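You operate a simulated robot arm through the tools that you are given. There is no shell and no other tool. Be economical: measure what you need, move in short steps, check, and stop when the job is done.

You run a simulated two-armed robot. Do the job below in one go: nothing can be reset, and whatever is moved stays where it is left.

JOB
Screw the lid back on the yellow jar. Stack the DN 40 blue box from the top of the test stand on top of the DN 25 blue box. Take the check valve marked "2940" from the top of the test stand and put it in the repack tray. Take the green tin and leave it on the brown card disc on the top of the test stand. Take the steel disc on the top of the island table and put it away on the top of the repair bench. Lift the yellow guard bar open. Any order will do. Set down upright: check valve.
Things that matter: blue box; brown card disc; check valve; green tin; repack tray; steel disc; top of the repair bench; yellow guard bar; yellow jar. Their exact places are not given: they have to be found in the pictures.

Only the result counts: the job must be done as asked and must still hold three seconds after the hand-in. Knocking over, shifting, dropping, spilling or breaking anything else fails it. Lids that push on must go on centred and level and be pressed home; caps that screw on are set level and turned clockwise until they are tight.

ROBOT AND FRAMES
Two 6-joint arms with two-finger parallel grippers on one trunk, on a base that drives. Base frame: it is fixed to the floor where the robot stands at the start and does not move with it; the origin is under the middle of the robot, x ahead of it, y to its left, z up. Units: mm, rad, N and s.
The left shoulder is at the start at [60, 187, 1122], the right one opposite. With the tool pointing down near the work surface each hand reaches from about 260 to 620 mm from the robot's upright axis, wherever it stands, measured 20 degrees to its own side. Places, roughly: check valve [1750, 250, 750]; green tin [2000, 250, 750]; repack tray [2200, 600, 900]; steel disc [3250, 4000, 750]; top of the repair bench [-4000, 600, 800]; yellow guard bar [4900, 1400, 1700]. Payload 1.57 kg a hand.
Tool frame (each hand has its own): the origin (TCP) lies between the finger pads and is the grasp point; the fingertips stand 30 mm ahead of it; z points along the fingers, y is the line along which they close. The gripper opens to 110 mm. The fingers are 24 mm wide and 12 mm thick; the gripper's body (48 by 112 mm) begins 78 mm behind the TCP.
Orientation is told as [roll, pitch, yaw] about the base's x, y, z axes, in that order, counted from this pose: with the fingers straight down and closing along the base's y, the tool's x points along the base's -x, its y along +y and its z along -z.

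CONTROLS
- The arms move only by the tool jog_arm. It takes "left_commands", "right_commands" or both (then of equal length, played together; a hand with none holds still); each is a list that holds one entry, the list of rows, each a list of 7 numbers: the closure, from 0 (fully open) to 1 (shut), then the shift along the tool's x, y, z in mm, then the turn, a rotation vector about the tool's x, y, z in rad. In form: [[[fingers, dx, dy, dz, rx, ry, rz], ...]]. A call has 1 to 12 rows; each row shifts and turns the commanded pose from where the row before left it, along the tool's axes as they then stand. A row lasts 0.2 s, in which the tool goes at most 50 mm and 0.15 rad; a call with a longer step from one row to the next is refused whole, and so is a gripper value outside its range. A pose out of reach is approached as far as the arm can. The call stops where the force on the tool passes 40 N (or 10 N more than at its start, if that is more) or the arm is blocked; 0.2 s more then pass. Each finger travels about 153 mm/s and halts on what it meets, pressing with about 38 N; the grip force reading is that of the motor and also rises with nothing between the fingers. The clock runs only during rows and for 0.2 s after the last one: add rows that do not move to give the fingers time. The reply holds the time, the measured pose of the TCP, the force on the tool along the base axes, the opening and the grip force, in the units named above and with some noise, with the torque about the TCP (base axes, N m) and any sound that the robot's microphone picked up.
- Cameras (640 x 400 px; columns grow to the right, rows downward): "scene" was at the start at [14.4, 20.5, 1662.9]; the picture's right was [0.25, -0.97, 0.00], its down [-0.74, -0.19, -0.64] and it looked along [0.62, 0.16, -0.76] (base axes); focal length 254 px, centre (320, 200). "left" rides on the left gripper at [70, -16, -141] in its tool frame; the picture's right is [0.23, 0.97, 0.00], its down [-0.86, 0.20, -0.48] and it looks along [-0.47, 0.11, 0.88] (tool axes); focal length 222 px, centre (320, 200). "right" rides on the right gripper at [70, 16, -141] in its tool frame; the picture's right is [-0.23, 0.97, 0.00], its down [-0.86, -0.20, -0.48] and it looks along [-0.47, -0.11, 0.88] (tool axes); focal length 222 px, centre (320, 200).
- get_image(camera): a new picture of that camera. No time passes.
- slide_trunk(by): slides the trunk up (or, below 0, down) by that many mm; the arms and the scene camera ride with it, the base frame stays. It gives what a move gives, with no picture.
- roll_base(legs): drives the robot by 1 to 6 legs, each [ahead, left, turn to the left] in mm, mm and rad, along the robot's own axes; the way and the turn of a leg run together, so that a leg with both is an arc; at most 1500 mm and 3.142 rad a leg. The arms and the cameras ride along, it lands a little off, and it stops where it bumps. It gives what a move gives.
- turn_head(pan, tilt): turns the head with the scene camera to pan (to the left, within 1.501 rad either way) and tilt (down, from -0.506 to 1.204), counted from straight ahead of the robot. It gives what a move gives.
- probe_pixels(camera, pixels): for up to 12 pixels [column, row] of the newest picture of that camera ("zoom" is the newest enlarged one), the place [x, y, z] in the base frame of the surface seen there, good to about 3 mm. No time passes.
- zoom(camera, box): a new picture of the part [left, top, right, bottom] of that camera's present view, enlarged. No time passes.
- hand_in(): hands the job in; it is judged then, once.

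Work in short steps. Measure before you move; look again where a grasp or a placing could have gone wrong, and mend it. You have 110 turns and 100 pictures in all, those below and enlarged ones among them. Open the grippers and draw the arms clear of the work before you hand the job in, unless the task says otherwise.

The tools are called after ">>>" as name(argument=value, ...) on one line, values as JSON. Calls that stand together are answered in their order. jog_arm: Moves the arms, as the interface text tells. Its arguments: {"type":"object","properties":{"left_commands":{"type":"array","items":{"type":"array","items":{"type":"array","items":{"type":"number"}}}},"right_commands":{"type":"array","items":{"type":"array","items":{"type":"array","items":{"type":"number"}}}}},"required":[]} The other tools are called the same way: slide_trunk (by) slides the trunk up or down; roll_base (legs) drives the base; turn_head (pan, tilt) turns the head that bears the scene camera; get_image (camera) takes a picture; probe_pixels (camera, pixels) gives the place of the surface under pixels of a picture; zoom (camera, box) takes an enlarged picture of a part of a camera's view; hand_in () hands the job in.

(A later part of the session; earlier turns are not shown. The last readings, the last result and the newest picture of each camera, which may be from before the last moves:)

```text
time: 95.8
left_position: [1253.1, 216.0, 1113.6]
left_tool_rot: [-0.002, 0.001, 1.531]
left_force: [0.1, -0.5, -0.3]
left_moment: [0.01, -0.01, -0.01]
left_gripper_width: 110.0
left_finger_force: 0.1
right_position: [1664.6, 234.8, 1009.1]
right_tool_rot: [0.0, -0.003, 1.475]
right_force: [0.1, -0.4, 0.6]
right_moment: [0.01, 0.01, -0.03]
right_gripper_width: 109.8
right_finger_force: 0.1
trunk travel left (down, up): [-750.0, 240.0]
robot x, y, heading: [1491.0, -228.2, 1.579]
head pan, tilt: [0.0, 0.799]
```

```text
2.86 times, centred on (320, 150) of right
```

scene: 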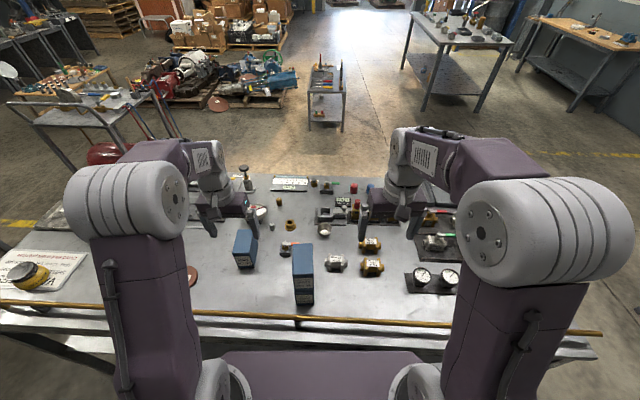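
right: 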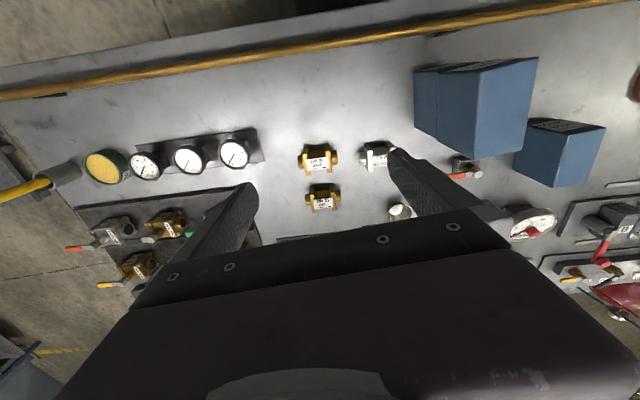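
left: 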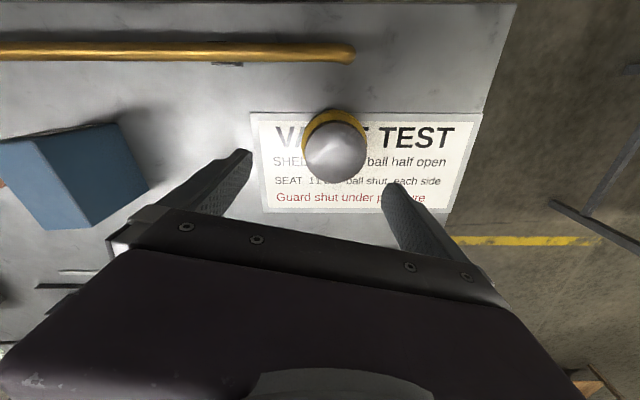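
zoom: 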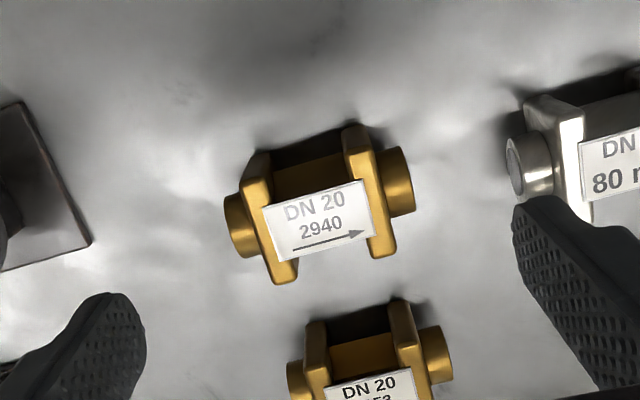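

I probe both stub ends and the flanges for a refined centre and yaw.

>>> probe_pixels(camera="zoom", pixels=[[238, 222], [402, 172], [252, 168], [358, 138], [285, 268], [385, 245], [272, 222], [370, 195], [320, 222], [262, 230], [376, 200]])

```text
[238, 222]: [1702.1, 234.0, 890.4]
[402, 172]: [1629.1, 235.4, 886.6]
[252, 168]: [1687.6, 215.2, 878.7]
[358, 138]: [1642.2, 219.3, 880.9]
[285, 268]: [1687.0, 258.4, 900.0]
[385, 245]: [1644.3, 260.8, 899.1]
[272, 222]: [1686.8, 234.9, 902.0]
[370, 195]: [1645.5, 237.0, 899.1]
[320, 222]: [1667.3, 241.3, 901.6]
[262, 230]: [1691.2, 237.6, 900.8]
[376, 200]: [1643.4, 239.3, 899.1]
```

Centre ≈(1665,239), yaw ≈ −0.06. I correct, descend to TCP z 884 and grip the stub ends.

>>> jog_arm(right_commands=[[[0, -4.5, 0, 30, 0, 0, -0.035], [0, 0, 0, 40, 0, 0, 0], [0, 0, 0, 40, 0, 0, 0], [0, 0, 0, 15, 0, 0, 0], [0, 0, 0, 0, 0, 0, 0], [1, 0, 0, 0, 0, 0, 0], [1, 0, 0, 0, 0, 0, 0], [1, 0, 0, 0, 0, 0, 0]]])

>>> jog_arm(right_commands=[[[1, 0, 0, -20, 0, 0, 0], [1, 0, 0, -40, 0, 0, 0], [1, 0, 0, -45, 0, 0, 0], [1, 0, 0, -45, 0, 0, 0], [1, 0, 0, -30, 0, 0, 0], [1, 0, 0, 0, 0, 0, 0]]])

>>> get_image(camera="right")

```text
time: 97.6
left_position: [1253.1, 216.6, 1114.2]
left_tool_rot: [-0.001, 0.002, 1.528]
left_force: [0.5, 0.5, -0.8]
left_moment: [0.02, 0.03, 0.03]
left_gripper_width: 110.1
left_finger_force: 0.1
right_position: [1663.8, 238.7, 884.3]
right_tool_rot: [-0.001, 0.0, 1.511]
right_force: [-0.8, -0.6, 0.4]
right_moment: [0.14, 0.13, 0.01]
right_gripper_width: 79.7
right_finger_force: 38.0
trunk travel left (down, up): [-750.0, 240.0]
robot x, y, heading: [1491.7, -225.2, 1.577]
head pan, tilt: [0.0, 0.799]
```

```text
time: 99.0
left_position: [1254.0, 217.9, 1113.4]
left_tool_rot: [-0.002, 0.004, 1.529]
left_force: [-0.1, 0.4, -0.3]
left_moment: [-0.01, 0.01, 0.04]
left_gripper_width: 109.9
left_finger_force: 0.0
right_position: [1664.0, 237.7, 1063.6]
right_tool_rot: [0.001, 0.002, 1.51]
right_force: [0.5, 0.0, -4.4]
right_moment: [-0.03, -0.02, 0.01]
right_gripper_width: 79.6
right_finger_force: 37.4
trunk travel left (down, up): [-750.0, 240.0]
robot x, y, heading: [1492.3, -227.3, 1.58]
head pan, tilt: [0.0, 0.799]
```

```text
48 pictures are left
```

right: 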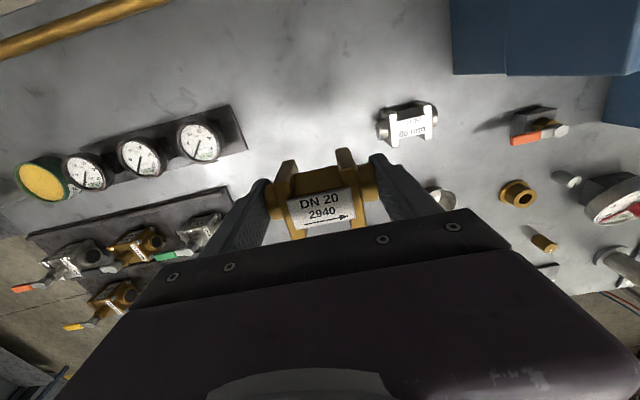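

Valve held firmly (4.4 N). I raise it and look right toward the tin and the far end of the table.

>>> jog_arm(right_commands=[[[1, 0, 0, -45, 0, 0, 0], [1, 0, 0, -45, 0, 0, 0], [1, 0, 0, 0, 0, 0, 0]]])

>>> turn_head(pan=-0.9, tilt=0.6)

>>> get_image(camera="scene")

```text
time: 99.8
left_position: [1253.3, 217.7, 1112.7]
left_tool_rot: [-0.001, 0.004, 1.529]
left_force: [0.0, 0.5, -0.2]
left_moment: [0.03, 0.01, -0.01]
left_gripper_width: 109.7
left_finger_force: 0.1
right_position: [1665.4, 238.5, 1152.8]
right_tool_rot: [0.0, 0.003, 1.511]
right_force: [0.7, 0.8, -3.7]
right_moment: [0.0, -0.02, -0.03]
right_gripper_width: 79.5
right_finger_force: 37.3
trunk travel left (down, up): [-750.0, 240.0]
robot x, y, heading: [1491.0, -227.4, 1.578]
head pan, tilt: [0.0, 0.799]
```

```text
time: 101.0
left_position: [1252.9, 217.2, 1112.8]
left_tool_rot: [-0.002, 0.003, 1.529]
left_force: [0.4, -0.7, -0.7]
left_moment: [0.03, 0.04, -0.02]
left_gripper_width: 110.2
left_finger_force: 0.1
right_position: [1666.9, 238.0, 1152.2]
right_tool_rot: [0.0, 0.0, 1.511]
right_force: [0.1, -0.1, -3.7]
right_moment: [-0.04, -0.01, 0.03]
right_gripper_width: 79.9
right_finger_force: 38.0
trunk travel left (down, up): [-750.0, 240.0]
robot x, y, heading: [1494.2, -228.7, 1.578]
head pan, tilt: [-0.901, 0.6]
```

```text
47 pictures are left
```

scene: 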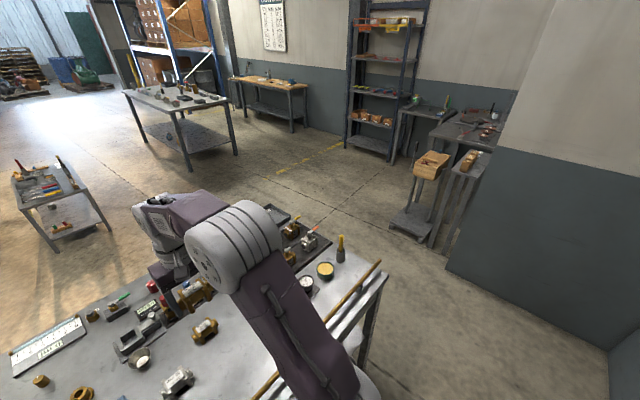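

I probe the stick, tin, table end, and the space at the far end.

>>> probe_pixels(camera="scene", pixels=[[340, 237], [341, 258], [325, 266], [325, 276], [384, 278], [448, 270], [405, 235], [360, 160], [425, 165], [375, 22], [285, 262], [320, 244]])

>>> zoom(camera="scene", box=[340, 0, 520, 110])

```text
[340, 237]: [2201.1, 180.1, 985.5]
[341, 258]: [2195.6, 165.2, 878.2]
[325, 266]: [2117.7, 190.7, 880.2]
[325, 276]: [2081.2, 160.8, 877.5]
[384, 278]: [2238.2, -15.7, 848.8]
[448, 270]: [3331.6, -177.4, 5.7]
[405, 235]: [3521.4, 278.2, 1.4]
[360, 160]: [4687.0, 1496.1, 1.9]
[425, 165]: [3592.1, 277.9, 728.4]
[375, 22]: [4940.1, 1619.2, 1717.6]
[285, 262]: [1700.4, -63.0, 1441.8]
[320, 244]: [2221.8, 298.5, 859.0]
```

```text
3.56 times, centred on (430, 55) of scene
```

zoom: 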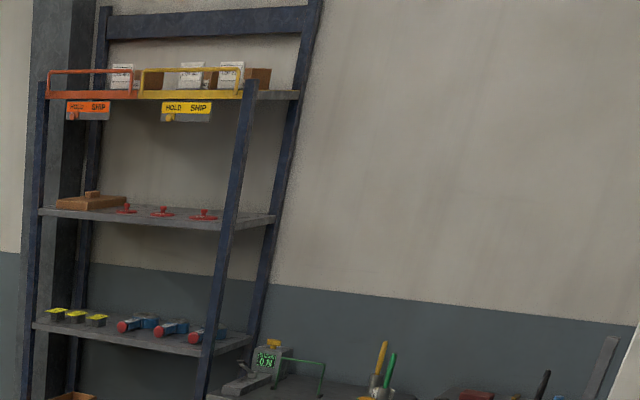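

The stick is 985 tall, below my hands. I drive so the left hand reaches the tin at ≈(2110,178).

>>> roll_base(legs=[[0, -750, 0]])

>>> get_image(camera="left")

```text
time: 104.0
left_position: [1783.8, 208.0, 1113.3]
left_tool_rot: [0.005, 0.009, 1.557]
left_force: [0.4, -0.1, -0.5]
left_moment: [-0.06, 0.1, 0.01]
left_gripper_width: 109.9
left_finger_force: 0.0
right_position: [2196.9, 241.1, 1148.2]
right_tool_rot: [0.006, 0.005, 1.538]
right_force: [0.7, 1.2, -4.0]
right_moment: [-0.03, 0.08, -0.01]
right_gripper_width: 79.7
right_finger_force: 37.6
trunk travel left (down, up): [-750.0, 240.0]
robot x, y, heading: [2030.8, -230.1, 1.603]
head pan, tilt: [-0.901, 0.6]
stopped in leg 1: the robot was blocked; the commanded pose is now the measured one
```

```text
45 pictures are left
```

left: 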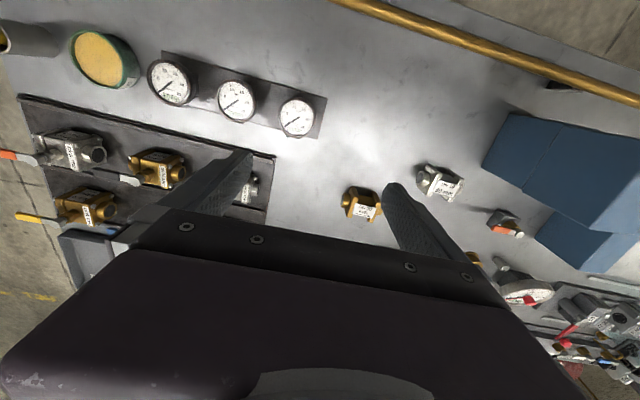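

Blocked by the table's far leg (the table is slightly skewed, its edge is at y≈−16 there). I back off 70 mm and continue more slowly in x.

>>> roll_base(legs=[[-70, 0, -0.025], [0, -230, 0]])

>>> get_image(camera="left")

```text
time: 106.4
left_position: [2017.7, 143.9, 1114.5]
left_tool_rot: [-0.003, 0.002, 1.533]
left_force: [-0.4, 0.7, 1.2]
left_moment: [0.01, -0.02, 0.0]
left_gripper_width: 110.2
left_finger_force: 0.1
right_position: [2430.8, 167.7, 1152.3]
right_tool_rot: [-0.002, 0.001, 1.512]
right_force: [-0.2, 0.3, -3.8]
right_moment: [0.03, 0.01, 0.04]
right_gripper_width: 80.2
right_finger_force: 38.3
trunk travel left (down, up): [-750.0, 240.0]
robot x, y, heading: [2259.9, -298.1, 1.582]
head pan, tilt: [-0.901, 0.6]
```

```text
44 pictures are left
```

left: 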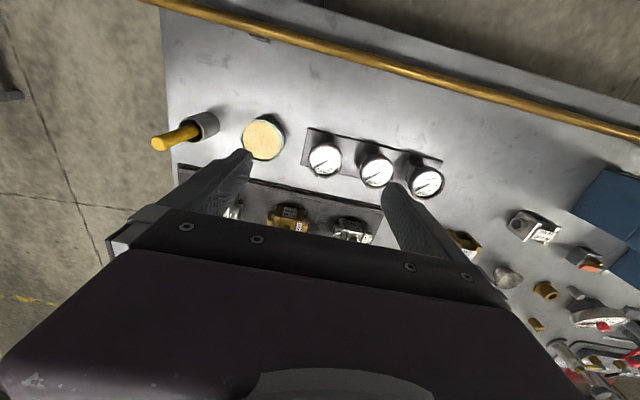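

The tin is at (263,140), open-topped with yellow contents, so it must be kept level. I probe it.

>>> probe_pixels(camera="left", pixels=[[263, 140], [246, 140], [281, 140], [263, 122], [263, 157], [284, 142], [205, 122], [315, 140]])

>>> zoom(camera="left", box=[200, 90, 340, 190])

```text
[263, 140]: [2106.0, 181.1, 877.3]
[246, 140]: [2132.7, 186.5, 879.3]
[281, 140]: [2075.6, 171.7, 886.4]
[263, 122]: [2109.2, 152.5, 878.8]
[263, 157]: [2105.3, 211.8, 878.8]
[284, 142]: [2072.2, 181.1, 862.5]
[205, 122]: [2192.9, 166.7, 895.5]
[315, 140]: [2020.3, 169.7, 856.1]
```

```text
4.00 times, centred on (270, 140) of left
```

zoom: 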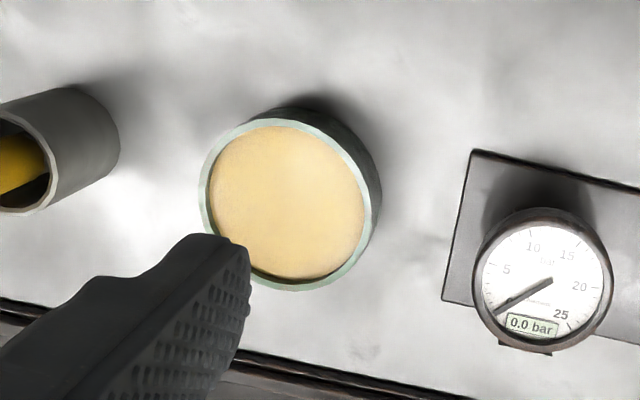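

I probe neighbouring edges (pipe, gauge plate, rack) to choose the closing direction.

>>> probe_pixels(camera="zoom", pixels=[[115, 130], [95, 185], [445, 298], [478, 155], [300, 362], [440, 392], [378, 200], [205, 170], [285, 122], [290, 288], [368, 200], [225, 150]])

```text
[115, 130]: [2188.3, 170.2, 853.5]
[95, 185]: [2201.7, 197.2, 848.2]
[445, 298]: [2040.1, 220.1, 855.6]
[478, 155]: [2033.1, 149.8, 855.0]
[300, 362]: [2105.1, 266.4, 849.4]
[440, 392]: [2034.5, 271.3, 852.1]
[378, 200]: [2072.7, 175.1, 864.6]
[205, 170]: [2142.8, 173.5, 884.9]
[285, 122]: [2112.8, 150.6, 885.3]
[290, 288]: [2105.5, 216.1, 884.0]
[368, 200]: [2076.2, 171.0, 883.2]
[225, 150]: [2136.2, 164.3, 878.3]
```

Closing along x fits (plate edge x 2040, pipe x 2188). I move over the tin's centre (2108.5,185) and descend part-way.

>>> jog_arm(left_commands=[[[0.1, -22.5, -44, 0, 0, 0, 0], [0.1, -22.5, -45, 0, 0, 0, 0], [0.1, 0, 0, 45, 0, 0, 0], [0.1, 0, 0, 45, 0, 0, 0], [0.1, 0, 0, 45, 0, 0, 0], [0.1, 0, 0, 25, 0, 0, 0], [0.1, 0, 0, 0, 0, 0, 0]]])

>>> get_image(camera="left")

```text
refused: row 2 steps farther than a row can; nothing moved
```

```text
42 pictures are left
```

left: 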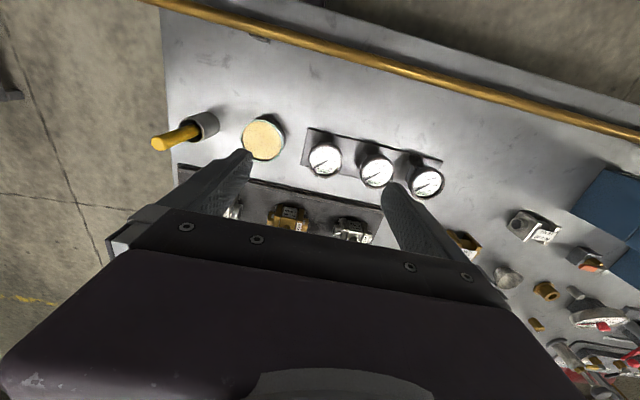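

One row was slightly too long; I split it into three.

>>> jog_arm(left_commands=[[[0.1, -15, -29.7, 0, 0, 0, 0], [0.1, -15, -29.7, 0, 0, 0, 0], [0.1, -15, -29.7, 0, 0, 0, 0], [0.1, 0, 0, 45, 0, 0, 0], [0.1, 0, 0, 45, 0, 0, 0], [0.1, 0, 0, 45, 0, 0, 0], [0.1, 0, 0, 25, 0, 0, 0], [0.1, 0, 0, 0, 0, 0, 0]]])

>>> get_image(camera="left")

```text
time: 108.2
left_position: [2110.7, 184.5, 953.5]
left_tool_rot: [0.0, 0.001, 1.532]
left_force: [-0.2, 0.5, -1.0]
left_moment: [0.01, 0.03, 0.03]
left_gripper_width: 99.1
left_finger_force: 0.0
right_position: [2431.8, 167.1, 1151.7]
right_tool_rot: [-0.001, 0.003, 1.512]
right_force: [0.7, 0.1, -4.4]
right_moment: [0.01, -0.02, -0.01]
right_gripper_width: 79.7
right_finger_force: 38.0
trunk travel left (down, up): [-750.0, 240.0]
robot x, y, heading: [2259.1, -300.5, 1.583]
head pan, tilt: [-0.901, 0.6]
```

```text
41 pictures are left
```

left: 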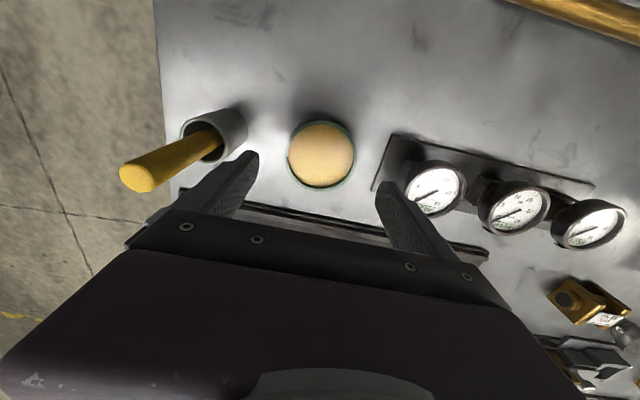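

The tin's rim is centred at (321,155), so the hand should go ~3 mm to −y and slightly −x. I check the pipe's near edge before descending.

>>> probe_pixels(camera="left", pixels=[[245, 122], [246, 135], [240, 148], [235, 112], [290, 155], [352, 155], [321, 124], [321, 187], [400, 165], [375, 190]])

```text
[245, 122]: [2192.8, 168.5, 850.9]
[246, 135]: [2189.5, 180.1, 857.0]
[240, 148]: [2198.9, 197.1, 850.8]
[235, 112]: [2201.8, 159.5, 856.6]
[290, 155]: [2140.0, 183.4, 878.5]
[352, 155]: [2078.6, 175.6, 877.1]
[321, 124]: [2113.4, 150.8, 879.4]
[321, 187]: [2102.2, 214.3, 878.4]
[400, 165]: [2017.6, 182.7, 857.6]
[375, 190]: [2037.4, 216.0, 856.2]
```

Pipe begins at x≈2188, clear. I descend and grip the tin gently.

>>> jog_arm(left_commands=[[[0.15, 2, 1, 30, 0, 0, 0], [0.15, 0, 0, 30, 0, 0, 0], [0.15, 0, 0, 10, 0, 0, 0], [0.15, 0, 0, 0, 0, 0, 0], [1, 0, 0, 0, 0, 0, 0], [1, 0, 0, 0, 0, 0, 0], [1, 0, 0, 0, 0, 0, 0]]])

>>> jog_arm(left_commands=[[[1, 0, 0, -15, 0, 0, 0], [1, 0, 0, -25, 0, 0, 0], [1, 0, 0, -30, 0, 0, 0], [1, 0, 0, -35, 0, 0, 0], [1, 0, 0, -35, 0, 0, 0], [1, 0, 0, -30, 0, 0, 0], [1, 0, 0, 0, 0, 0, 0]]])

>>> get_image(camera="left")

```text
time: 109.8
left_position: [2107.8, 182.2, 884.0]
left_tool_rot: [-0.001, 0.001, 1.533]
left_force: [-0.8, 1.4, 1.4]
left_moment: [0.07, 0.1, -0.01]
left_gripper_width: 71.5
left_finger_force: 38.0
right_position: [2431.3, 167.1, 1152.5]
right_tool_rot: [-0.001, 0.002, 1.513]
right_force: [0.1, 0.4, -4.3]
right_moment: [-0.03, 0.03, 0.0]
right_gripper_width: 79.5
right_finger_force: 37.4
trunk travel left (down, up): [-750.0, 240.0]
robot x, y, heading: [2257.4, -297.9, 1.583]
head pan, tilt: [-0.901, 0.6]
```

```text
time: 111.4
left_position: [2109.0, 182.3, 1052.3]
left_tool_rot: [0.0, 0.004, 1.532]
left_force: [-0.5, 0.6, -2.9]
left_moment: [-0.02, 0.03, 0.0]
left_gripper_width: 71.7
left_finger_force: 38.3
right_position: [2431.3, 167.3, 1151.9]
right_tool_rot: [0.0, 0.002, 1.512]
right_force: [0.8, 0.2, -3.6]
right_moment: [0.0, 0.03, 0.02]
right_gripper_width: 79.8
right_finger_force: 38.2
trunk travel left (down, up): [-750.0, 240.0]
robot x, y, heading: [2258.2, -298.5, 1.584]
head pan, tilt: [-0.901, 0.6]
```

```text
40 pictures are left
```

left: 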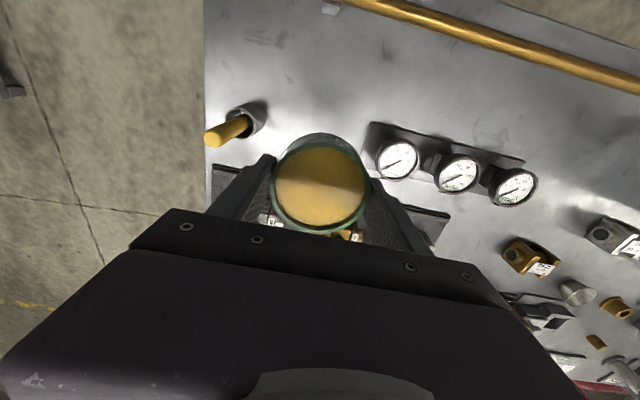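

Tin held level. I raise it above the box stack and drive back toward the card disc at ≈(1020,203).

>>> jog_arm(left_commands=[[[1, 0, 0, -40, 0, 0, 0], [1, 0, 0, -40, 0, 0, 0], [1, 0, 0, -30, 0, 0, 0], [1, 0, 0, 0, 0, 0, 0]]])

>>> roll_base(legs=[[0, 1090, -0.01]])

>>> get_image(camera="left")

```text
time: 112.4
left_position: [2106.6, 181.9, 1161.4]
left_tool_rot: [-0.001, 0.004, 1.533]
left_force: [-0.5, 0.5, -3.1]
left_moment: [0.0, 0.04, -0.03]
left_gripper_width: 71.6
left_finger_force: 38.3
right_position: [2432.1, 166.7, 1152.5]
right_tool_rot: [0.001, 0.002, 1.513]
right_force: [0.3, -0.3, -3.7]
right_moment: [-0.03, 0.0, -0.01]
right_gripper_width: 79.9
right_finger_force: 38.1
trunk travel left (down, up): [-750.0, 240.0]
robot x, y, heading: [2259.9, -298.9, 1.577]
head pan, tilt: [-0.901, 0.6]
```

```text
time: 117.9
left_position: [1034.7, 176.8, 1162.3]
left_tool_rot: [-0.002, 0.003, 1.524]
left_force: [0.4, -1.2, -2.3]
left_moment: [-0.01, 0.0, -0.01]
left_gripper_width: 71.5
left_finger_force: 38.3
right_position: [1359.3, 159.3, 1150.5]
right_tool_rot: [0.001, 0.002, 1.506]
right_force: [0.6, -0.7, -3.8]
right_moment: [-0.02, -0.03, 0.04]
right_gripper_width: 79.6
right_finger_force: 37.5
trunk travel left (down, up): [-750.0, 240.0]
robot x, y, heading: [1179.6, -309.4, 1.574]
head pan, tilt: [-0.901, 0.6]
```

```text
39 pictures are left
```

left: 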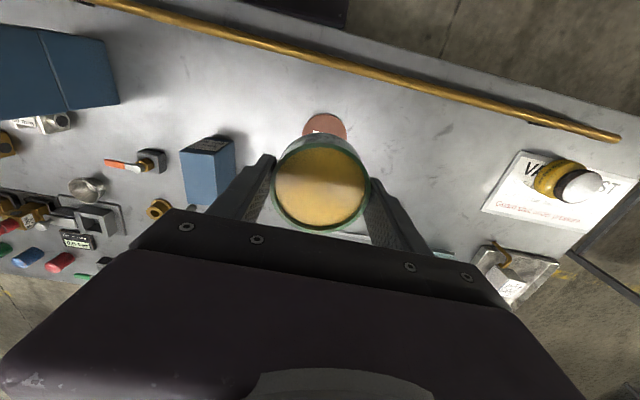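

I align over the disc centre (1019.5,203) and descend to just above it.

>>> turn_head(pan=0.25, tilt=0.85)

>>> jog_arm(left_commands=[[[1, -12.6, 8.1, 0, 0, 0, 0], [1, -12.7, 8.1, 0, 0, 0, 0], [1, 0, 0, 45, 0, 0, 0], [1, 0, 0, 45, 0, 0, 0], [1, 0, 0, 45, 0, 0, 0], [1, 0, 0, 45, 0, 0, 0], [1, 0, 0, 40, 0, 0, 0], [1, 0, 0, 25, 0, 0, 0], [1, 0, 0, 10, 0, 0, 0], [1, 0, 0, 0, 0, 0, 0]]])

>>> zoom(camera="scene", box=[220, 210, 380, 340])

>>> get_image(camera="left")

```text
time: 119.3
left_position: [1033.1, 175.9, 1161.5]
left_tool_rot: [-0.001, 0.003, 1.523]
left_force: [-0.6, -1.3, -1.9]
left_moment: [-0.01, 0.01, -0.02]
left_gripper_width: 71.6
left_finger_force: 37.8
right_position: [1358.5, 158.8, 1151.3]
right_tool_rot: [-0.001, 0.002, 1.507]
right_force: [-0.6, -0.5, -3.9]
right_moment: [-0.05, 0.0, -0.02]
right_gripper_width: 79.6
right_finger_force: 37.7
trunk travel left (down, up): [-750.0, 240.0]
robot x, y, heading: [1184.7, -310.3, 1.572]
head pan, tilt: [0.25, 0.85]
```

```text
time: 121.5
left_position: [1016.9, 201.7, 907.8]
left_tool_rot: [-0.002, 0.004, 1.524]
left_force: [0.7, 0.8, -2.3]
left_moment: [-0.01, 0.01, 0.0]
left_gripper_width: 71.6
left_finger_force: 38.6
right_position: [1358.3, 159.2, 1150.8]
right_tool_rot: [0.0, 0.001, 1.506]
right_force: [-0.3, -0.1, -4.3]
right_moment: [-0.03, -0.01, -0.03]
right_gripper_width: 79.9
right_finger_force: 38.0
trunk travel left (down, up): [-750.0, 240.0]
robot x, y, heading: [1182.1, -308.4, 1.571]
head pan, tilt: [0.25, 0.85]
```

```text
3.08 times, centred on (300, 275) of scene
```

zoom: 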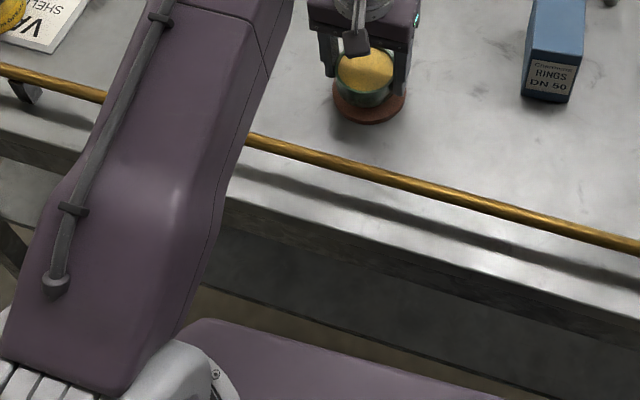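

```text
37 pictures are left
```

left: 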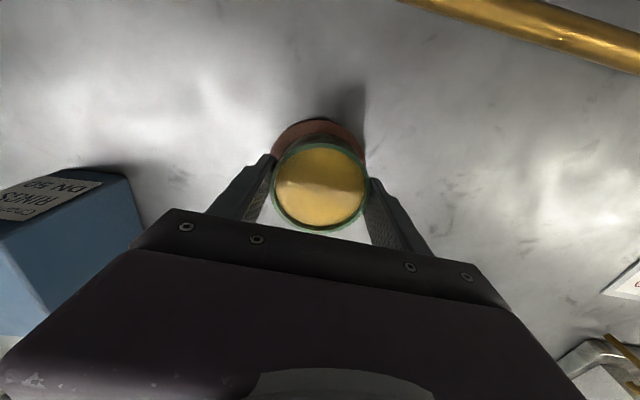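

The disc seems to extend more to the −y side; I probe its visible edges to check the centre.

>>> probe_pixels(camera="left", pixels=[[318, 121], [295, 126], [345, 126], [276, 148], [361, 150]])

>>> probe_pixels(camera="zoom", pixels=[[337, 95], [403, 97], [350, 115], [390, 116], [370, 121]])

```text
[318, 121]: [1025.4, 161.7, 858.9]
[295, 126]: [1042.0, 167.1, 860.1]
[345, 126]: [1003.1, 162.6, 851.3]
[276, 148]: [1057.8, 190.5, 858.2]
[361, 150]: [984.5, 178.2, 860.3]
```

```text
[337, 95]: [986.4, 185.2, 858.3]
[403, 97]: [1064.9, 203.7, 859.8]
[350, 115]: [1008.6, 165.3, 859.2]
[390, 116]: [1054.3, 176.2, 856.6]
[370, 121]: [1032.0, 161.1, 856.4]
```

Disc centre ≈(1022,202.5), radius ≈43. I shift +4 mm in x, lower to contact and release.

>>> jog_arm(left_commands=[[[1, 0, -4, 5, 0, 0, 0], [1, 0, 0, 5, 0, 0, 0], [1, 0, 0, 2, 0, 0, 0], [1, 0, 0, 1.5, 0, 0, 0], [1, 0, 0, 1, 0, 0, 0]]])

```text
time: 122.7
left_position: [1022.0, 201.1, 893.2]
left_tool_rot: [-0.002, 0.0, 1.523]
left_force: [-1.6, 1.0, 5.1]
left_moment: [0.05, 0.13, 0.0]
left_gripper_width: 71.3
left_finger_force: 38.5
right_position: [1358.3, 157.7, 1150.7]
right_tool_rot: [0.0, 0.002, 1.506]
right_force: [-0.7, 0.2, -4.3]
right_moment: [-0.04, -0.03, 0.01]
right_gripper_width: 79.5
right_finger_force: 37.8
trunk travel left (down, up): [-750.0, 240.0]
robot x, y, heading: [1180.4, -309.9, 1.573]
head pan, tilt: [0.25, 0.85]
```

Contact felt (5 N). I release and lift, then look.

>>> jog_arm(left_commands=[[[0.2, 0, 0, 0, 0, 0, 0], [0.1, 0, 0, 0, 0, 0, 0], [0.1, 0, 0, 0, 0, 0, 0], [0.1, 0, 0, -30, 0, 0, 0], [0, 0, 0, -45, 0, 0, 0], [0, 0, 0, -45, 0, 0, 0], [0, 0, 0, -45, 0, 0, 0], [0, 0, 0, -45, 0, 0, 0], [0, 0, 0, -45, 0, 0, 0]]])

>>> get_image(camera="left")

```text
time: 124.7
left_position: [1022.9, 201.1, 1148.3]
left_tool_rot: [-0.003, 0.003, 1.526]
left_force: [-0.1, 0.1, 0.8]
left_moment: [0.02, 0.02, -0.03]
left_gripper_width: 110.0
left_finger_force: 0.0
right_position: [1359.4, 157.1, 1152.6]
right_tool_rot: [0.0, 0.002, 1.506]
right_force: [-0.7, -0.4, -4.0]
right_moment: [0.0, 0.0, 0.02]
right_gripper_width: 79.6
right_finger_force: 38.1
trunk travel left (down, up): [-750.0, 240.0]
robot x, y, heading: [1182.2, -305.4, 1.572]
head pan, tilt: [0.25, 0.85]
```

```text
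36 pictures are left
```

left: 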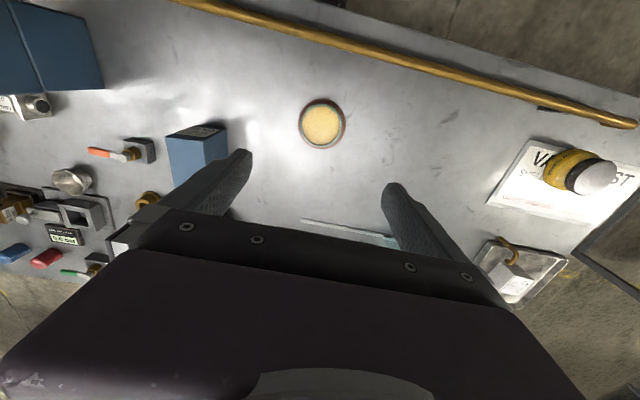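

The tin sits centred on the card disc. Now I carry the valve round the far end of the table to reach the trays from x≈2690 facing −x.

>>> roll_base(legs=[[0, -1490, 0], [0, -20, 0], [880, 0, 0], [0, 0, 1.571]])

>>> turn_head(pan=-0.1, tilt=0.8)

>>> get_image(camera="scene")

```text
time: 140.5
left_position: [2183.4, 409.5, 1146.5]
left_tool_rot: [-0.003, 0.004, 3.106]
left_force: [-0.8, -0.2, 0.6]
left_moment: [0.01, 0.01, -0.01]
left_gripper_width: 110.2
left_finger_force: 0.1
right_position: [2222.0, 744.6, 1151.7]
right_tool_rot: [-0.001, 0.003, 3.085]
right_force: [0.4, 1.0, -2.7]
right_moment: [-0.04, 0.0, -0.01]
right_gripper_width: 79.7
right_finger_force: 38.2
trunk travel left (down, up): [-750.0, 240.0]
robot x, y, heading: [2691.3, 571.6, -3.128]
head pan, tilt: [0.25, 0.85]
```

```text
time: 141.4
left_position: [2182.8, 409.5, 1147.1]
left_tool_rot: [-0.002, 0.003, 3.104]
left_force: [-0.1, -0.5, 0.8]
left_moment: [-0.01, 0.0, 0.02]
left_gripper_width: 109.7
left_finger_force: 0.1
right_position: [2222.0, 744.4, 1150.9]
right_tool_rot: [-0.001, 0.001, 3.085]
right_force: [-0.3, -0.7, -3.5]
right_moment: [0.0, -0.04, 0.01]
right_gripper_width: 79.8
right_finger_force: 37.3
trunk travel left (down, up): [-750.0, 240.0]
robot x, y, heading: [2689.5, 573.8, -3.128]
head pan, tilt: [-0.099, 0.799]
```

```text
35 pictures are left
```

scene: 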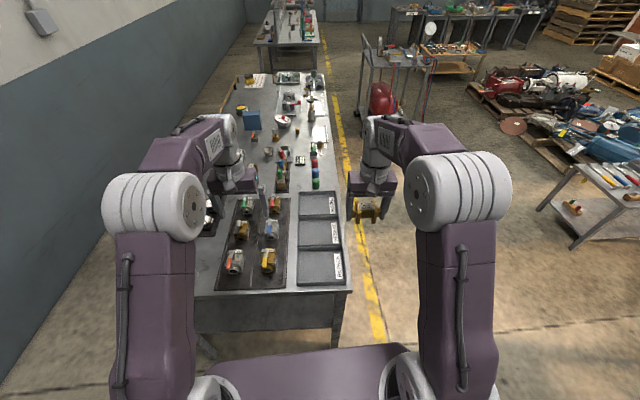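

Three trays at the table corner have labels; I zoom to read them.

>>> zoom(camera="scene", box=[280, 180, 370, 295])

>>> probe_pixels(camera="scene", pixels=[[320, 265], [320, 232], [320, 205], [300, 283], [343, 280], [302, 250], [338, 248], [338, 265], [347, 292]])

```text
3.48 times, centred on (325, 238) of scene
```

zoom: 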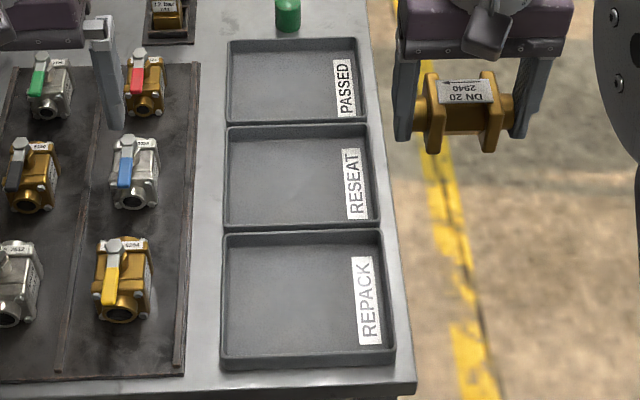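

```text
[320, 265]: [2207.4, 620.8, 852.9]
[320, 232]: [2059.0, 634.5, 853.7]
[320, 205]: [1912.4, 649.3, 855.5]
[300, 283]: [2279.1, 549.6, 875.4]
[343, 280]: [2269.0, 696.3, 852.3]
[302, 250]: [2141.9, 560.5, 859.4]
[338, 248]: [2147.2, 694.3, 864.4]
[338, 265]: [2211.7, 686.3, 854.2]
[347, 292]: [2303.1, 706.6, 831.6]
```

The REPACK tray spans x≈2142–2280, y≈550–698, floor 853. I bring the valve over its centre (2208,621) and lower to just above the floor.

>>> jog_arm(right_commands=[[[1, -2.3, 41.4, 0, 0, 0, 0], [1, -2.3, 41.4, 0, 0, 0, 0], [1, -2.4, 41.4, 0, 0, 0, 0], [1, 0, 0, 45, 0, 0, 0], [1, 0, 0, 45, 0, 0, 0], [1, 0, 0, 45, 0, 0, 0], [1, 0, 0, 45, 0, 0, 0], [1, 0, 0, 45, 0, 0, 0], [1, 0, 0, 20, 0, 0, 0], [1, 0, 0, 0, 0, 0, 0]]])

>>> zoom(camera="scene", box=[260, 190, 380, 295])

```text
time: 143.6
left_position: [2182.5, 409.5, 1147.3]
left_tool_rot: [-0.001, 0.002, 3.105]
left_force: [0.8, 0.3, 0.4]
left_moment: [-0.01, 0.02, -0.02]
left_gripper_width: 110.0
left_finger_force: 0.0
right_position: [2208.8, 620.2, 906.3]
right_tool_rot: [0.001, 0.003, 3.084]
right_force: [-0.3, 0.3, -4.0]
right_moment: [0.02, -0.03, -0.04]
right_gripper_width: 79.6
right_finger_force: 38.0
trunk travel left (down, up): [-750.0, 240.0]
robot x, y, heading: [2687.9, 572.2, -3.131]
head pan, tilt: [-0.099, 0.799]
```

```text
3.81 times, centred on (320, 242) of scene
```

zoom: 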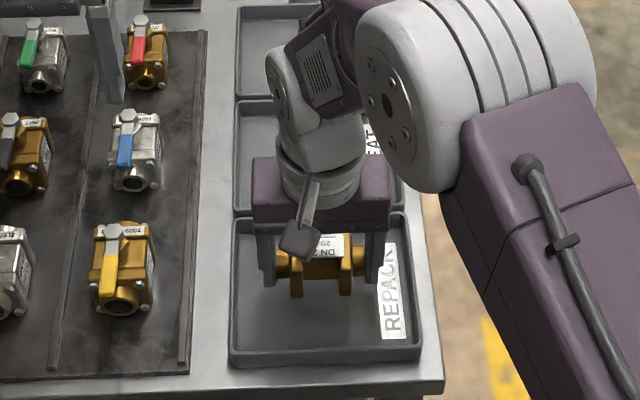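

The valve is inside the tray's outline. I lower gently to contact.

>>> jog_arm(right_commands=[[[1, 0, 0, 10, 0, 0, 0], [1, 0, 0, 4, 0, 0, 0], [1, 0, 0, 2, 0, 0, 0], [1, 0, 0, 1, 0, 0, 0], [1, 0, 0, 1, 0, 0, 0]]])

```text
time: 144.8
left_position: [2181.7, 409.6, 1147.8]
left_tool_rot: [-0.002, 0.002, 3.106]
left_force: [-0.3, -0.5, -0.2]
left_moment: [0.03, -0.03, -0.01]
left_gripper_width: 109.9
left_finger_force: 0.0
right_position: [2206.8, 621.6, 888.6]
right_tool_rot: [0.001, 0.003, 3.085]
right_force: [0.3, -1.2, -4.0]
right_moment: [0.0, -0.03, 0.01]
right_gripper_width: 79.6
right_finger_force: 37.7
trunk travel left (down, up): [-750.0, 240.0]
robot x, y, heading: [2690.5, 573.3, -3.128]
head pan, tilt: [-0.099, 0.799]
```

>>> jog_arm(right_commands=[[[1, 0, 0, 0.7, 0, 0, 0], [1, 0, 0, 0.7, 0, 0, 0], [1, 0, 0, 0.7, 0, 0, 0]]])

```text
time: 145.6
left_position: [2182.7, 408.3, 1147.4]
left_tool_rot: [-0.002, 0.002, 3.106]
left_force: [-1.1, 0.5, -0.4]
left_moment: [0.02, 0.02, -0.03]
left_gripper_width: 109.9
left_finger_force: 0.0
right_position: [2208.3, 620.9, 888.5]
right_tool_rot: [-0.002, -0.003, 3.084]
right_force: [-1.2, 1.4, 7.4]
right_moment: [-0.29, -0.04, -0.02]
right_gripper_width: 79.7
right_finger_force: 38.0
trunk travel left (down, up): [-750.0, 240.0]
robot x, y, heading: [2687.5, 573.5, -3.131]
head pan, tilt: [-0.099, 0.799]
```

Contact (load moved from −4 to +7 N). I open slightly, lift clear and look.

>>> jog_arm(right_commands=[[[0.17, 0, 0, 0, 0, 0, 0], [0.17, 0, 0, 0, 0, 0, 0], [0.17, 0, 0, -25, 0, 0, 0], [0.17, 0, 0, -40, 0, 0, 0], [0, 0, 0, -45, 0, 0, 0], [0, 0, 0, -45, 0, 0, 0], [0, 0, 0, -45, 0, 0, 0], [0, 0, 0, -45, 0, 0, 0], [0, 0, -40, 0, 0, 0, 0], [0, 0, -40, 0, 0, 0, 0], [0, 0, -40, 0, 0, 0, 0]]])

>>> zoom(camera="scene", box=[260, 190, 380, 295])

>>> get_image(camera="scene")

```text
time: 148.0
left_position: [2182.5, 409.9, 1147.5]
left_tool_rot: [0.001, 0.0, 3.104]
left_force: [-0.7, 0.0, 0.1]
left_moment: [0.01, 0.04, -0.03]
left_gripper_width: 110.5
left_finger_force: 0.1
right_position: [2212.9, 742.5, 1130.7]
right_tool_rot: [-0.001, -0.001, 3.086]
right_force: [-0.4, 0.1, -0.1]
right_moment: [-0.04, 0.0, 0.0]
right_gripper_width: 110.1
right_finger_force: 0.0
trunk travel left (down, up): [-750.0, 240.0]
robot x, y, heading: [2691.7, 572.8, -3.131]
head pan, tilt: [-0.099, 0.799]
```

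```text
3.81 times, centred on (320, 242) of scene
```

zoom: 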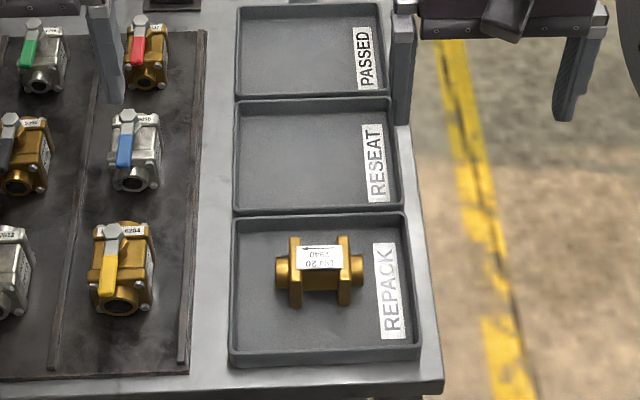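

```text
31 pictures are left
```

scene: 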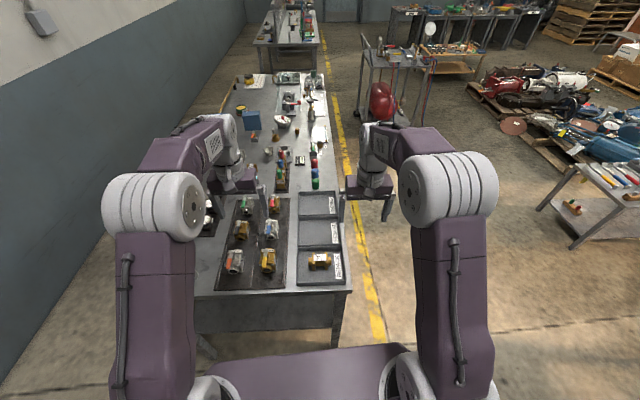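

Valve is upright in REPACK. Before driving to the rack I probe the cart at the right for clearance.

>>> probe_pixels(camera="scene", pixels=[[545, 207], [578, 247], [635, 270], [585, 165], [635, 205], [600, 370]])

>>> turn_head(pan=-1.5, tilt=0.4)

>>> get_image(camera="scene")

```text
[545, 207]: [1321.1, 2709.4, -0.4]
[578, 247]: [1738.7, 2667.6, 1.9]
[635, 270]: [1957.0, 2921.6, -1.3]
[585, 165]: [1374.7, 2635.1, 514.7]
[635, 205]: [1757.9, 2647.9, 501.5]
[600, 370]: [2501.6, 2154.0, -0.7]
```

```text
time: 149.5
left_position: [2181.4, 408.9, 1147.8]
left_tool_rot: [-0.002, 0.002, 3.107]
left_force: [0.2, 0.2, 0.2]
left_moment: [0.02, 0.0, 0.01]
left_gripper_width: 109.8
left_finger_force: 0.1
right_position: [2213.0, 740.5, 1130.3]
right_tool_rot: [-0.001, 0.002, 3.086]
right_force: [-0.4, -0.6, 0.2]
right_moment: [-0.01, -0.01, 0.0]
right_gripper_width: 110.2
right_finger_force: 0.0
trunk travel left (down, up): [-750.0, 240.0]
robot x, y, heading: [2692.5, 571.2, -3.124]
head pan, tilt: [-1.499, 0.4]
```

```text
30 pictures are left
```

scene: 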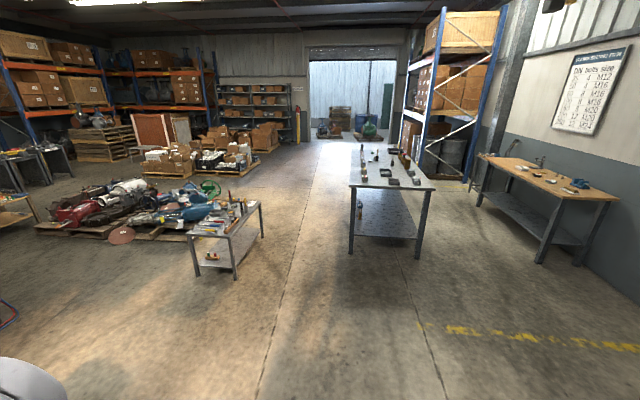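

Clear floor. I drive to in front of the rack: sideways to y≈1400, turn about, and ahead to x≈3900.

>>> roll_base(legs=[[0, -850, 0], [0, 0, 3.124], [1250, 0, 0]])

>>> turn_head(pan=0.0, tilt=0.0)

>>> get_image(camera="scene")

```text
time: 167.1
left_position: [4439.3, 1540.8, 1148.5]
left_tool_rot: [-0.003, 0.002, -0.054]
left_force: [-0.7, -0.3, -1.1]
left_moment: [-0.01, -0.01, 0.03]
left_gripper_width: 109.8
left_finger_force: 0.1
right_position: [4403.2, 1209.5, 1131.4]
right_tool_rot: [0.0, -0.001, -0.071]
right_force: [-0.6, 0.5, 0.1]
right_moment: [-0.01, 0.01, -0.02]
right_gripper_width: 110.3
right_finger_force: 0.0
trunk travel left (down, up): [-750.0, 240.0]
robot x, y, heading: [3925.7, 1384.3, 0.001]
head pan, tilt: [-1.499, 0.4]
```

```text
time: 168.7
left_position: [4439.1, 1541.0, 1147.6]
left_tool_rot: [-0.001, 0.002, -0.054]
left_force: [0.6, -0.2, -0.3]
left_moment: [0.0, -0.01, 0.01]
left_gripper_width: 109.8
left_finger_force: 0.0
right_position: [4403.5, 1209.2, 1130.9]
right_tool_rot: [-0.001, 0.001, -0.071]
right_force: [0.7, 0.1, 0.6]
right_moment: [-0.01, 0.02, -0.01]
right_gripper_width: 110.1
right_finger_force: 0.1
trunk travel left (down, up): [-750.0, 240.0]
robot x, y, heading: [3929.2, 1385.9, -0.005]
head pan, tilt: [0.0, 0.0]
```

```text
29 pictures are left
```

scene: 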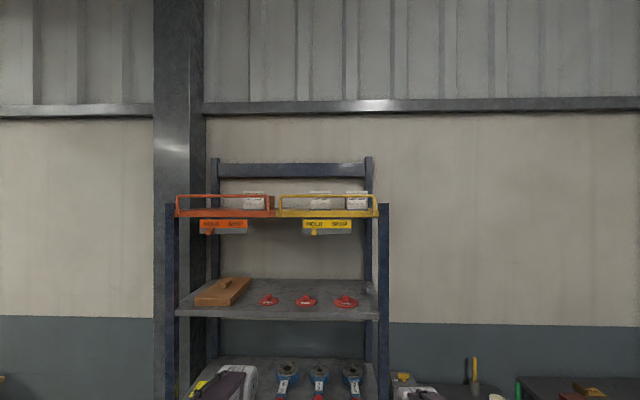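

>>> zoom(camera="scene", box=[260, 180, 400, 250])

>>> probe_pixels(camera="scene", pixels=[[326, 196], [284, 196], [374, 198], [326, 214], [376, 212], [280, 212], [312, 231], [325, 224], [343, 224], [320, 205], [384, 260], [330, 310]])

```text
4.57 times, centred on (330, 215) of scene
```

zoom: 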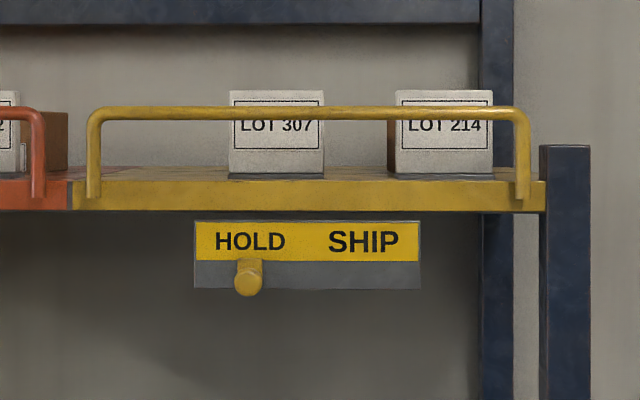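

```text
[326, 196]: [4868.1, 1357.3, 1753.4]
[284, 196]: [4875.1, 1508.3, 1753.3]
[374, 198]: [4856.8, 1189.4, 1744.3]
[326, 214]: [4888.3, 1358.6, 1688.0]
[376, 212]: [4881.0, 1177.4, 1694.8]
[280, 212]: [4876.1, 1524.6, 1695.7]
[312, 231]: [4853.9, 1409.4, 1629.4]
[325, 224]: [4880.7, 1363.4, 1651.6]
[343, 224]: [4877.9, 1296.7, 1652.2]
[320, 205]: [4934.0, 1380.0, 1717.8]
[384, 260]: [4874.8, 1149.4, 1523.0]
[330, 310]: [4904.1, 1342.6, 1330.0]
```

The yellow bar is a tube at z≈1753, y 1190–1510, x≈4866, with short legs at both ends; the HOLD/SHIP knob below must not be touched. I raise the trunk and turn the right hand to point forward.

>>> slide_trunk(by=235)

>>> jog_arm(right_commands=[[[0, 0, 0, 0, 0, -0.145, 0], [0, 0, 0, 0, 0, -0.145, 0], [0, 0, 0, 0, 0, -0.145, 0], [0, 0, 0, 0, 0, -0.145, 0], [0, 0, 0, 0, 0, -0.145, 0], [0, 0, 0, 0, 0, -0.145, 0], [0, 0, 0, 0, 0, -0.145, 0], [0, 0, 0, 0, 0, -0.145, 0], [0, 0, 0, 0, 0, -0.145, 0], [0, 0, 0, 0, 0, -0.145, 0], [0, 0, 0, 0, 0, -0.121, 0]]])

```text
time: 171.1
left_position: [4440.0, 1540.3, 1382.7]
left_tool_rot: [0.0, 0.001, -0.056]
left_force: [0.6, 0.7, 0.2]
left_moment: [0.01, -0.02, 0.0]
left_gripper_width: 110.0
left_finger_force: 0.1
right_position: [4403.6, 1209.8, 1366.2]
right_tool_rot: [0.002, 0.002, -0.072]
right_force: [0.3, 0.0, 0.9]
right_moment: [-0.01, 0.0, 0.02]
right_gripper_width: 110.2
right_finger_force: 0.0
trunk travel left (down, up): [-985.0, 5.0]
robot x, y, heading: [3930.5, 1384.4, -0.006]
head pan, tilt: [0.0, 0.0]
```

```text
time: 173.5
left_position: [4439.1, 1541.0, 1383.1]
left_tool_rot: [-0.002, 0.003, -0.054]
left_force: [-0.5, -0.5, 0.5]
left_moment: [-0.03, -0.03, 0.01]
left_gripper_width: 110.1
left_finger_force: 0.0
right_position: [4445.4, 1201.0, 1420.7]
right_tool_rot: [-0.492, -1.386, 0.375]
right_force: [0.0, 0.0, 0.2]
right_moment: [0.0, 0.03, 0.01]
right_gripper_width: 110.0
right_finger_force: 0.1
right hand out of reach, approached as far as the arm can: row 5, 6, 8, 9, 10, 11
trunk travel left (down, up): [-985.0, 5.0]
robot x, y, heading: [3931.4, 1387.7, -0.008]
head pan, tilt: [0.0, 0.0]
```

Orientation is nearly forward; moving up should bring the pose into reach. I raise the right hand by about 330 mm.

>>> jog_arm(right_commands=[[[0, -42, 0, 0, 0, 0, 0], [0, -42, 0, 0, 0, 0, 0], [0, -42, 0, 0, 0, 0, 0], [0, -42, 0, 0, 0, 0, 0], [0, -42, 0, 0, 0, 0, 0], [0, -42, 0, 0, 0, 0, 0], [0, -42, 0, 0, 0, 0, 0], [0, -42, 0, 0, 0, 0, 0], [0, 0, 0, 0, 0, 0, 0]]])

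>>> get_image(camera="scene")

```text
time: 175.5
left_position: [4439.6, 1542.0, 1382.7]
left_tool_rot: [-0.003, 0.002, -0.054]
left_force: [0.0, -0.2, -0.6]
left_moment: [-0.03, 0.0, -0.03]
left_gripper_width: 109.7
left_finger_force: 0.0
right_position: [4498.3, 1210.7, 1751.4]
right_tool_rot: [-0.318, -1.409, 0.205]
right_force: [-0.2, 0.1, -0.5]
right_moment: [0.02, 0.04, -0.03]
right_gripper_width: 109.8
right_finger_force: 0.1
trunk travel left (down, up): [-985.0, 5.0]
robot x, y, heading: [3931.4, 1387.1, -0.005]
head pan, tilt: [0.0, 0.0]
```

```text
27 pictures are left
```

scene: 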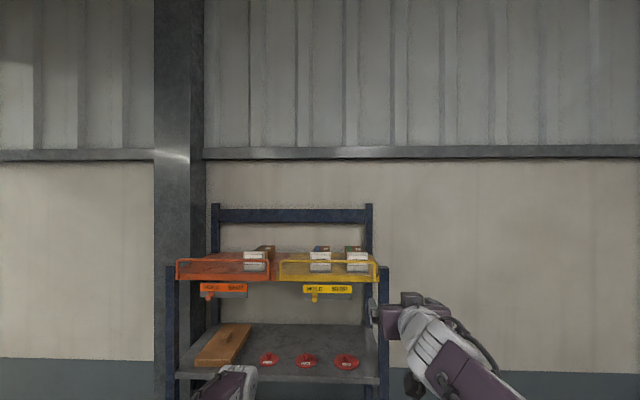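

The hand is up and pointing nearly forward. I drive 290 mm closer (tips to x≈4820) and look at the bar's legs and hinges in detail.

>>> roll_base(legs=[[290, 0, 0]])

>>> turn_head(pan=-0.05, tilt=0.3)

>>> get_image(camera="scene")

```text
time: 177.5
left_position: [4718.4, 1541.5, 1384.7]
left_tool_rot: [-0.001, 0.0, -0.05]
left_force: [-0.3, 0.0, -0.4]
left_moment: [0.0, -0.04, -0.01]
left_gripper_width: 109.9
left_finger_force: 0.2
right_position: [4775.8, 1211.8, 1753.3]
right_tool_rot: [-0.322, -1.412, 0.212]
right_force: [-0.4, 0.0, -0.5]
right_moment: [0.0, 0.0, 0.04]
right_gripper_width: 109.9
right_finger_force: 0.0
trunk travel left (down, up): [-985.0, 5.0]
robot x, y, heading: [4215.9, 1384.0, 0.004]
head pan, tilt: [0.0, 0.0]
```

```text
time: 178.3
left_position: [4722.4, 1542.3, 1383.0]
left_tool_rot: [-0.004, 0.002, -0.051]
left_force: [-0.6, -0.3, 0.0]
left_moment: [0.01, 0.01, -0.01]
left_gripper_width: 110.2
left_finger_force: 0.1
right_position: [4780.2, 1210.7, 1751.6]
right_tool_rot: [-0.319, -1.411, 0.205]
right_force: [0.6, -0.6, -0.2]
right_moment: [-0.01, 0.0, 0.03]
right_gripper_width: 110.2
right_finger_force: 0.1
trunk travel left (down, up): [-985.0, 5.0]
robot x, y, heading: [4218.6, 1389.4, -0.001]
head pan, tilt: [-0.051, 0.3]
```

```text
26 pictures are left
```

scene: 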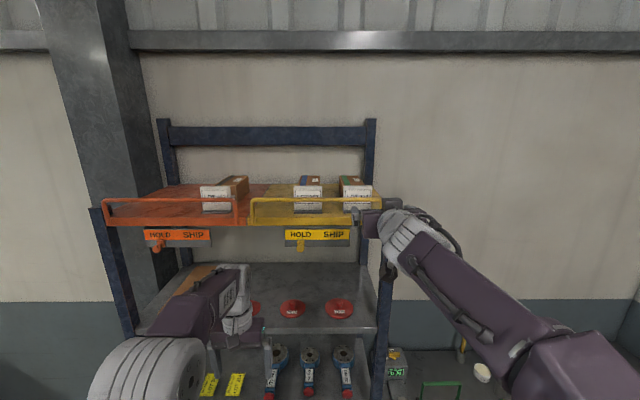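

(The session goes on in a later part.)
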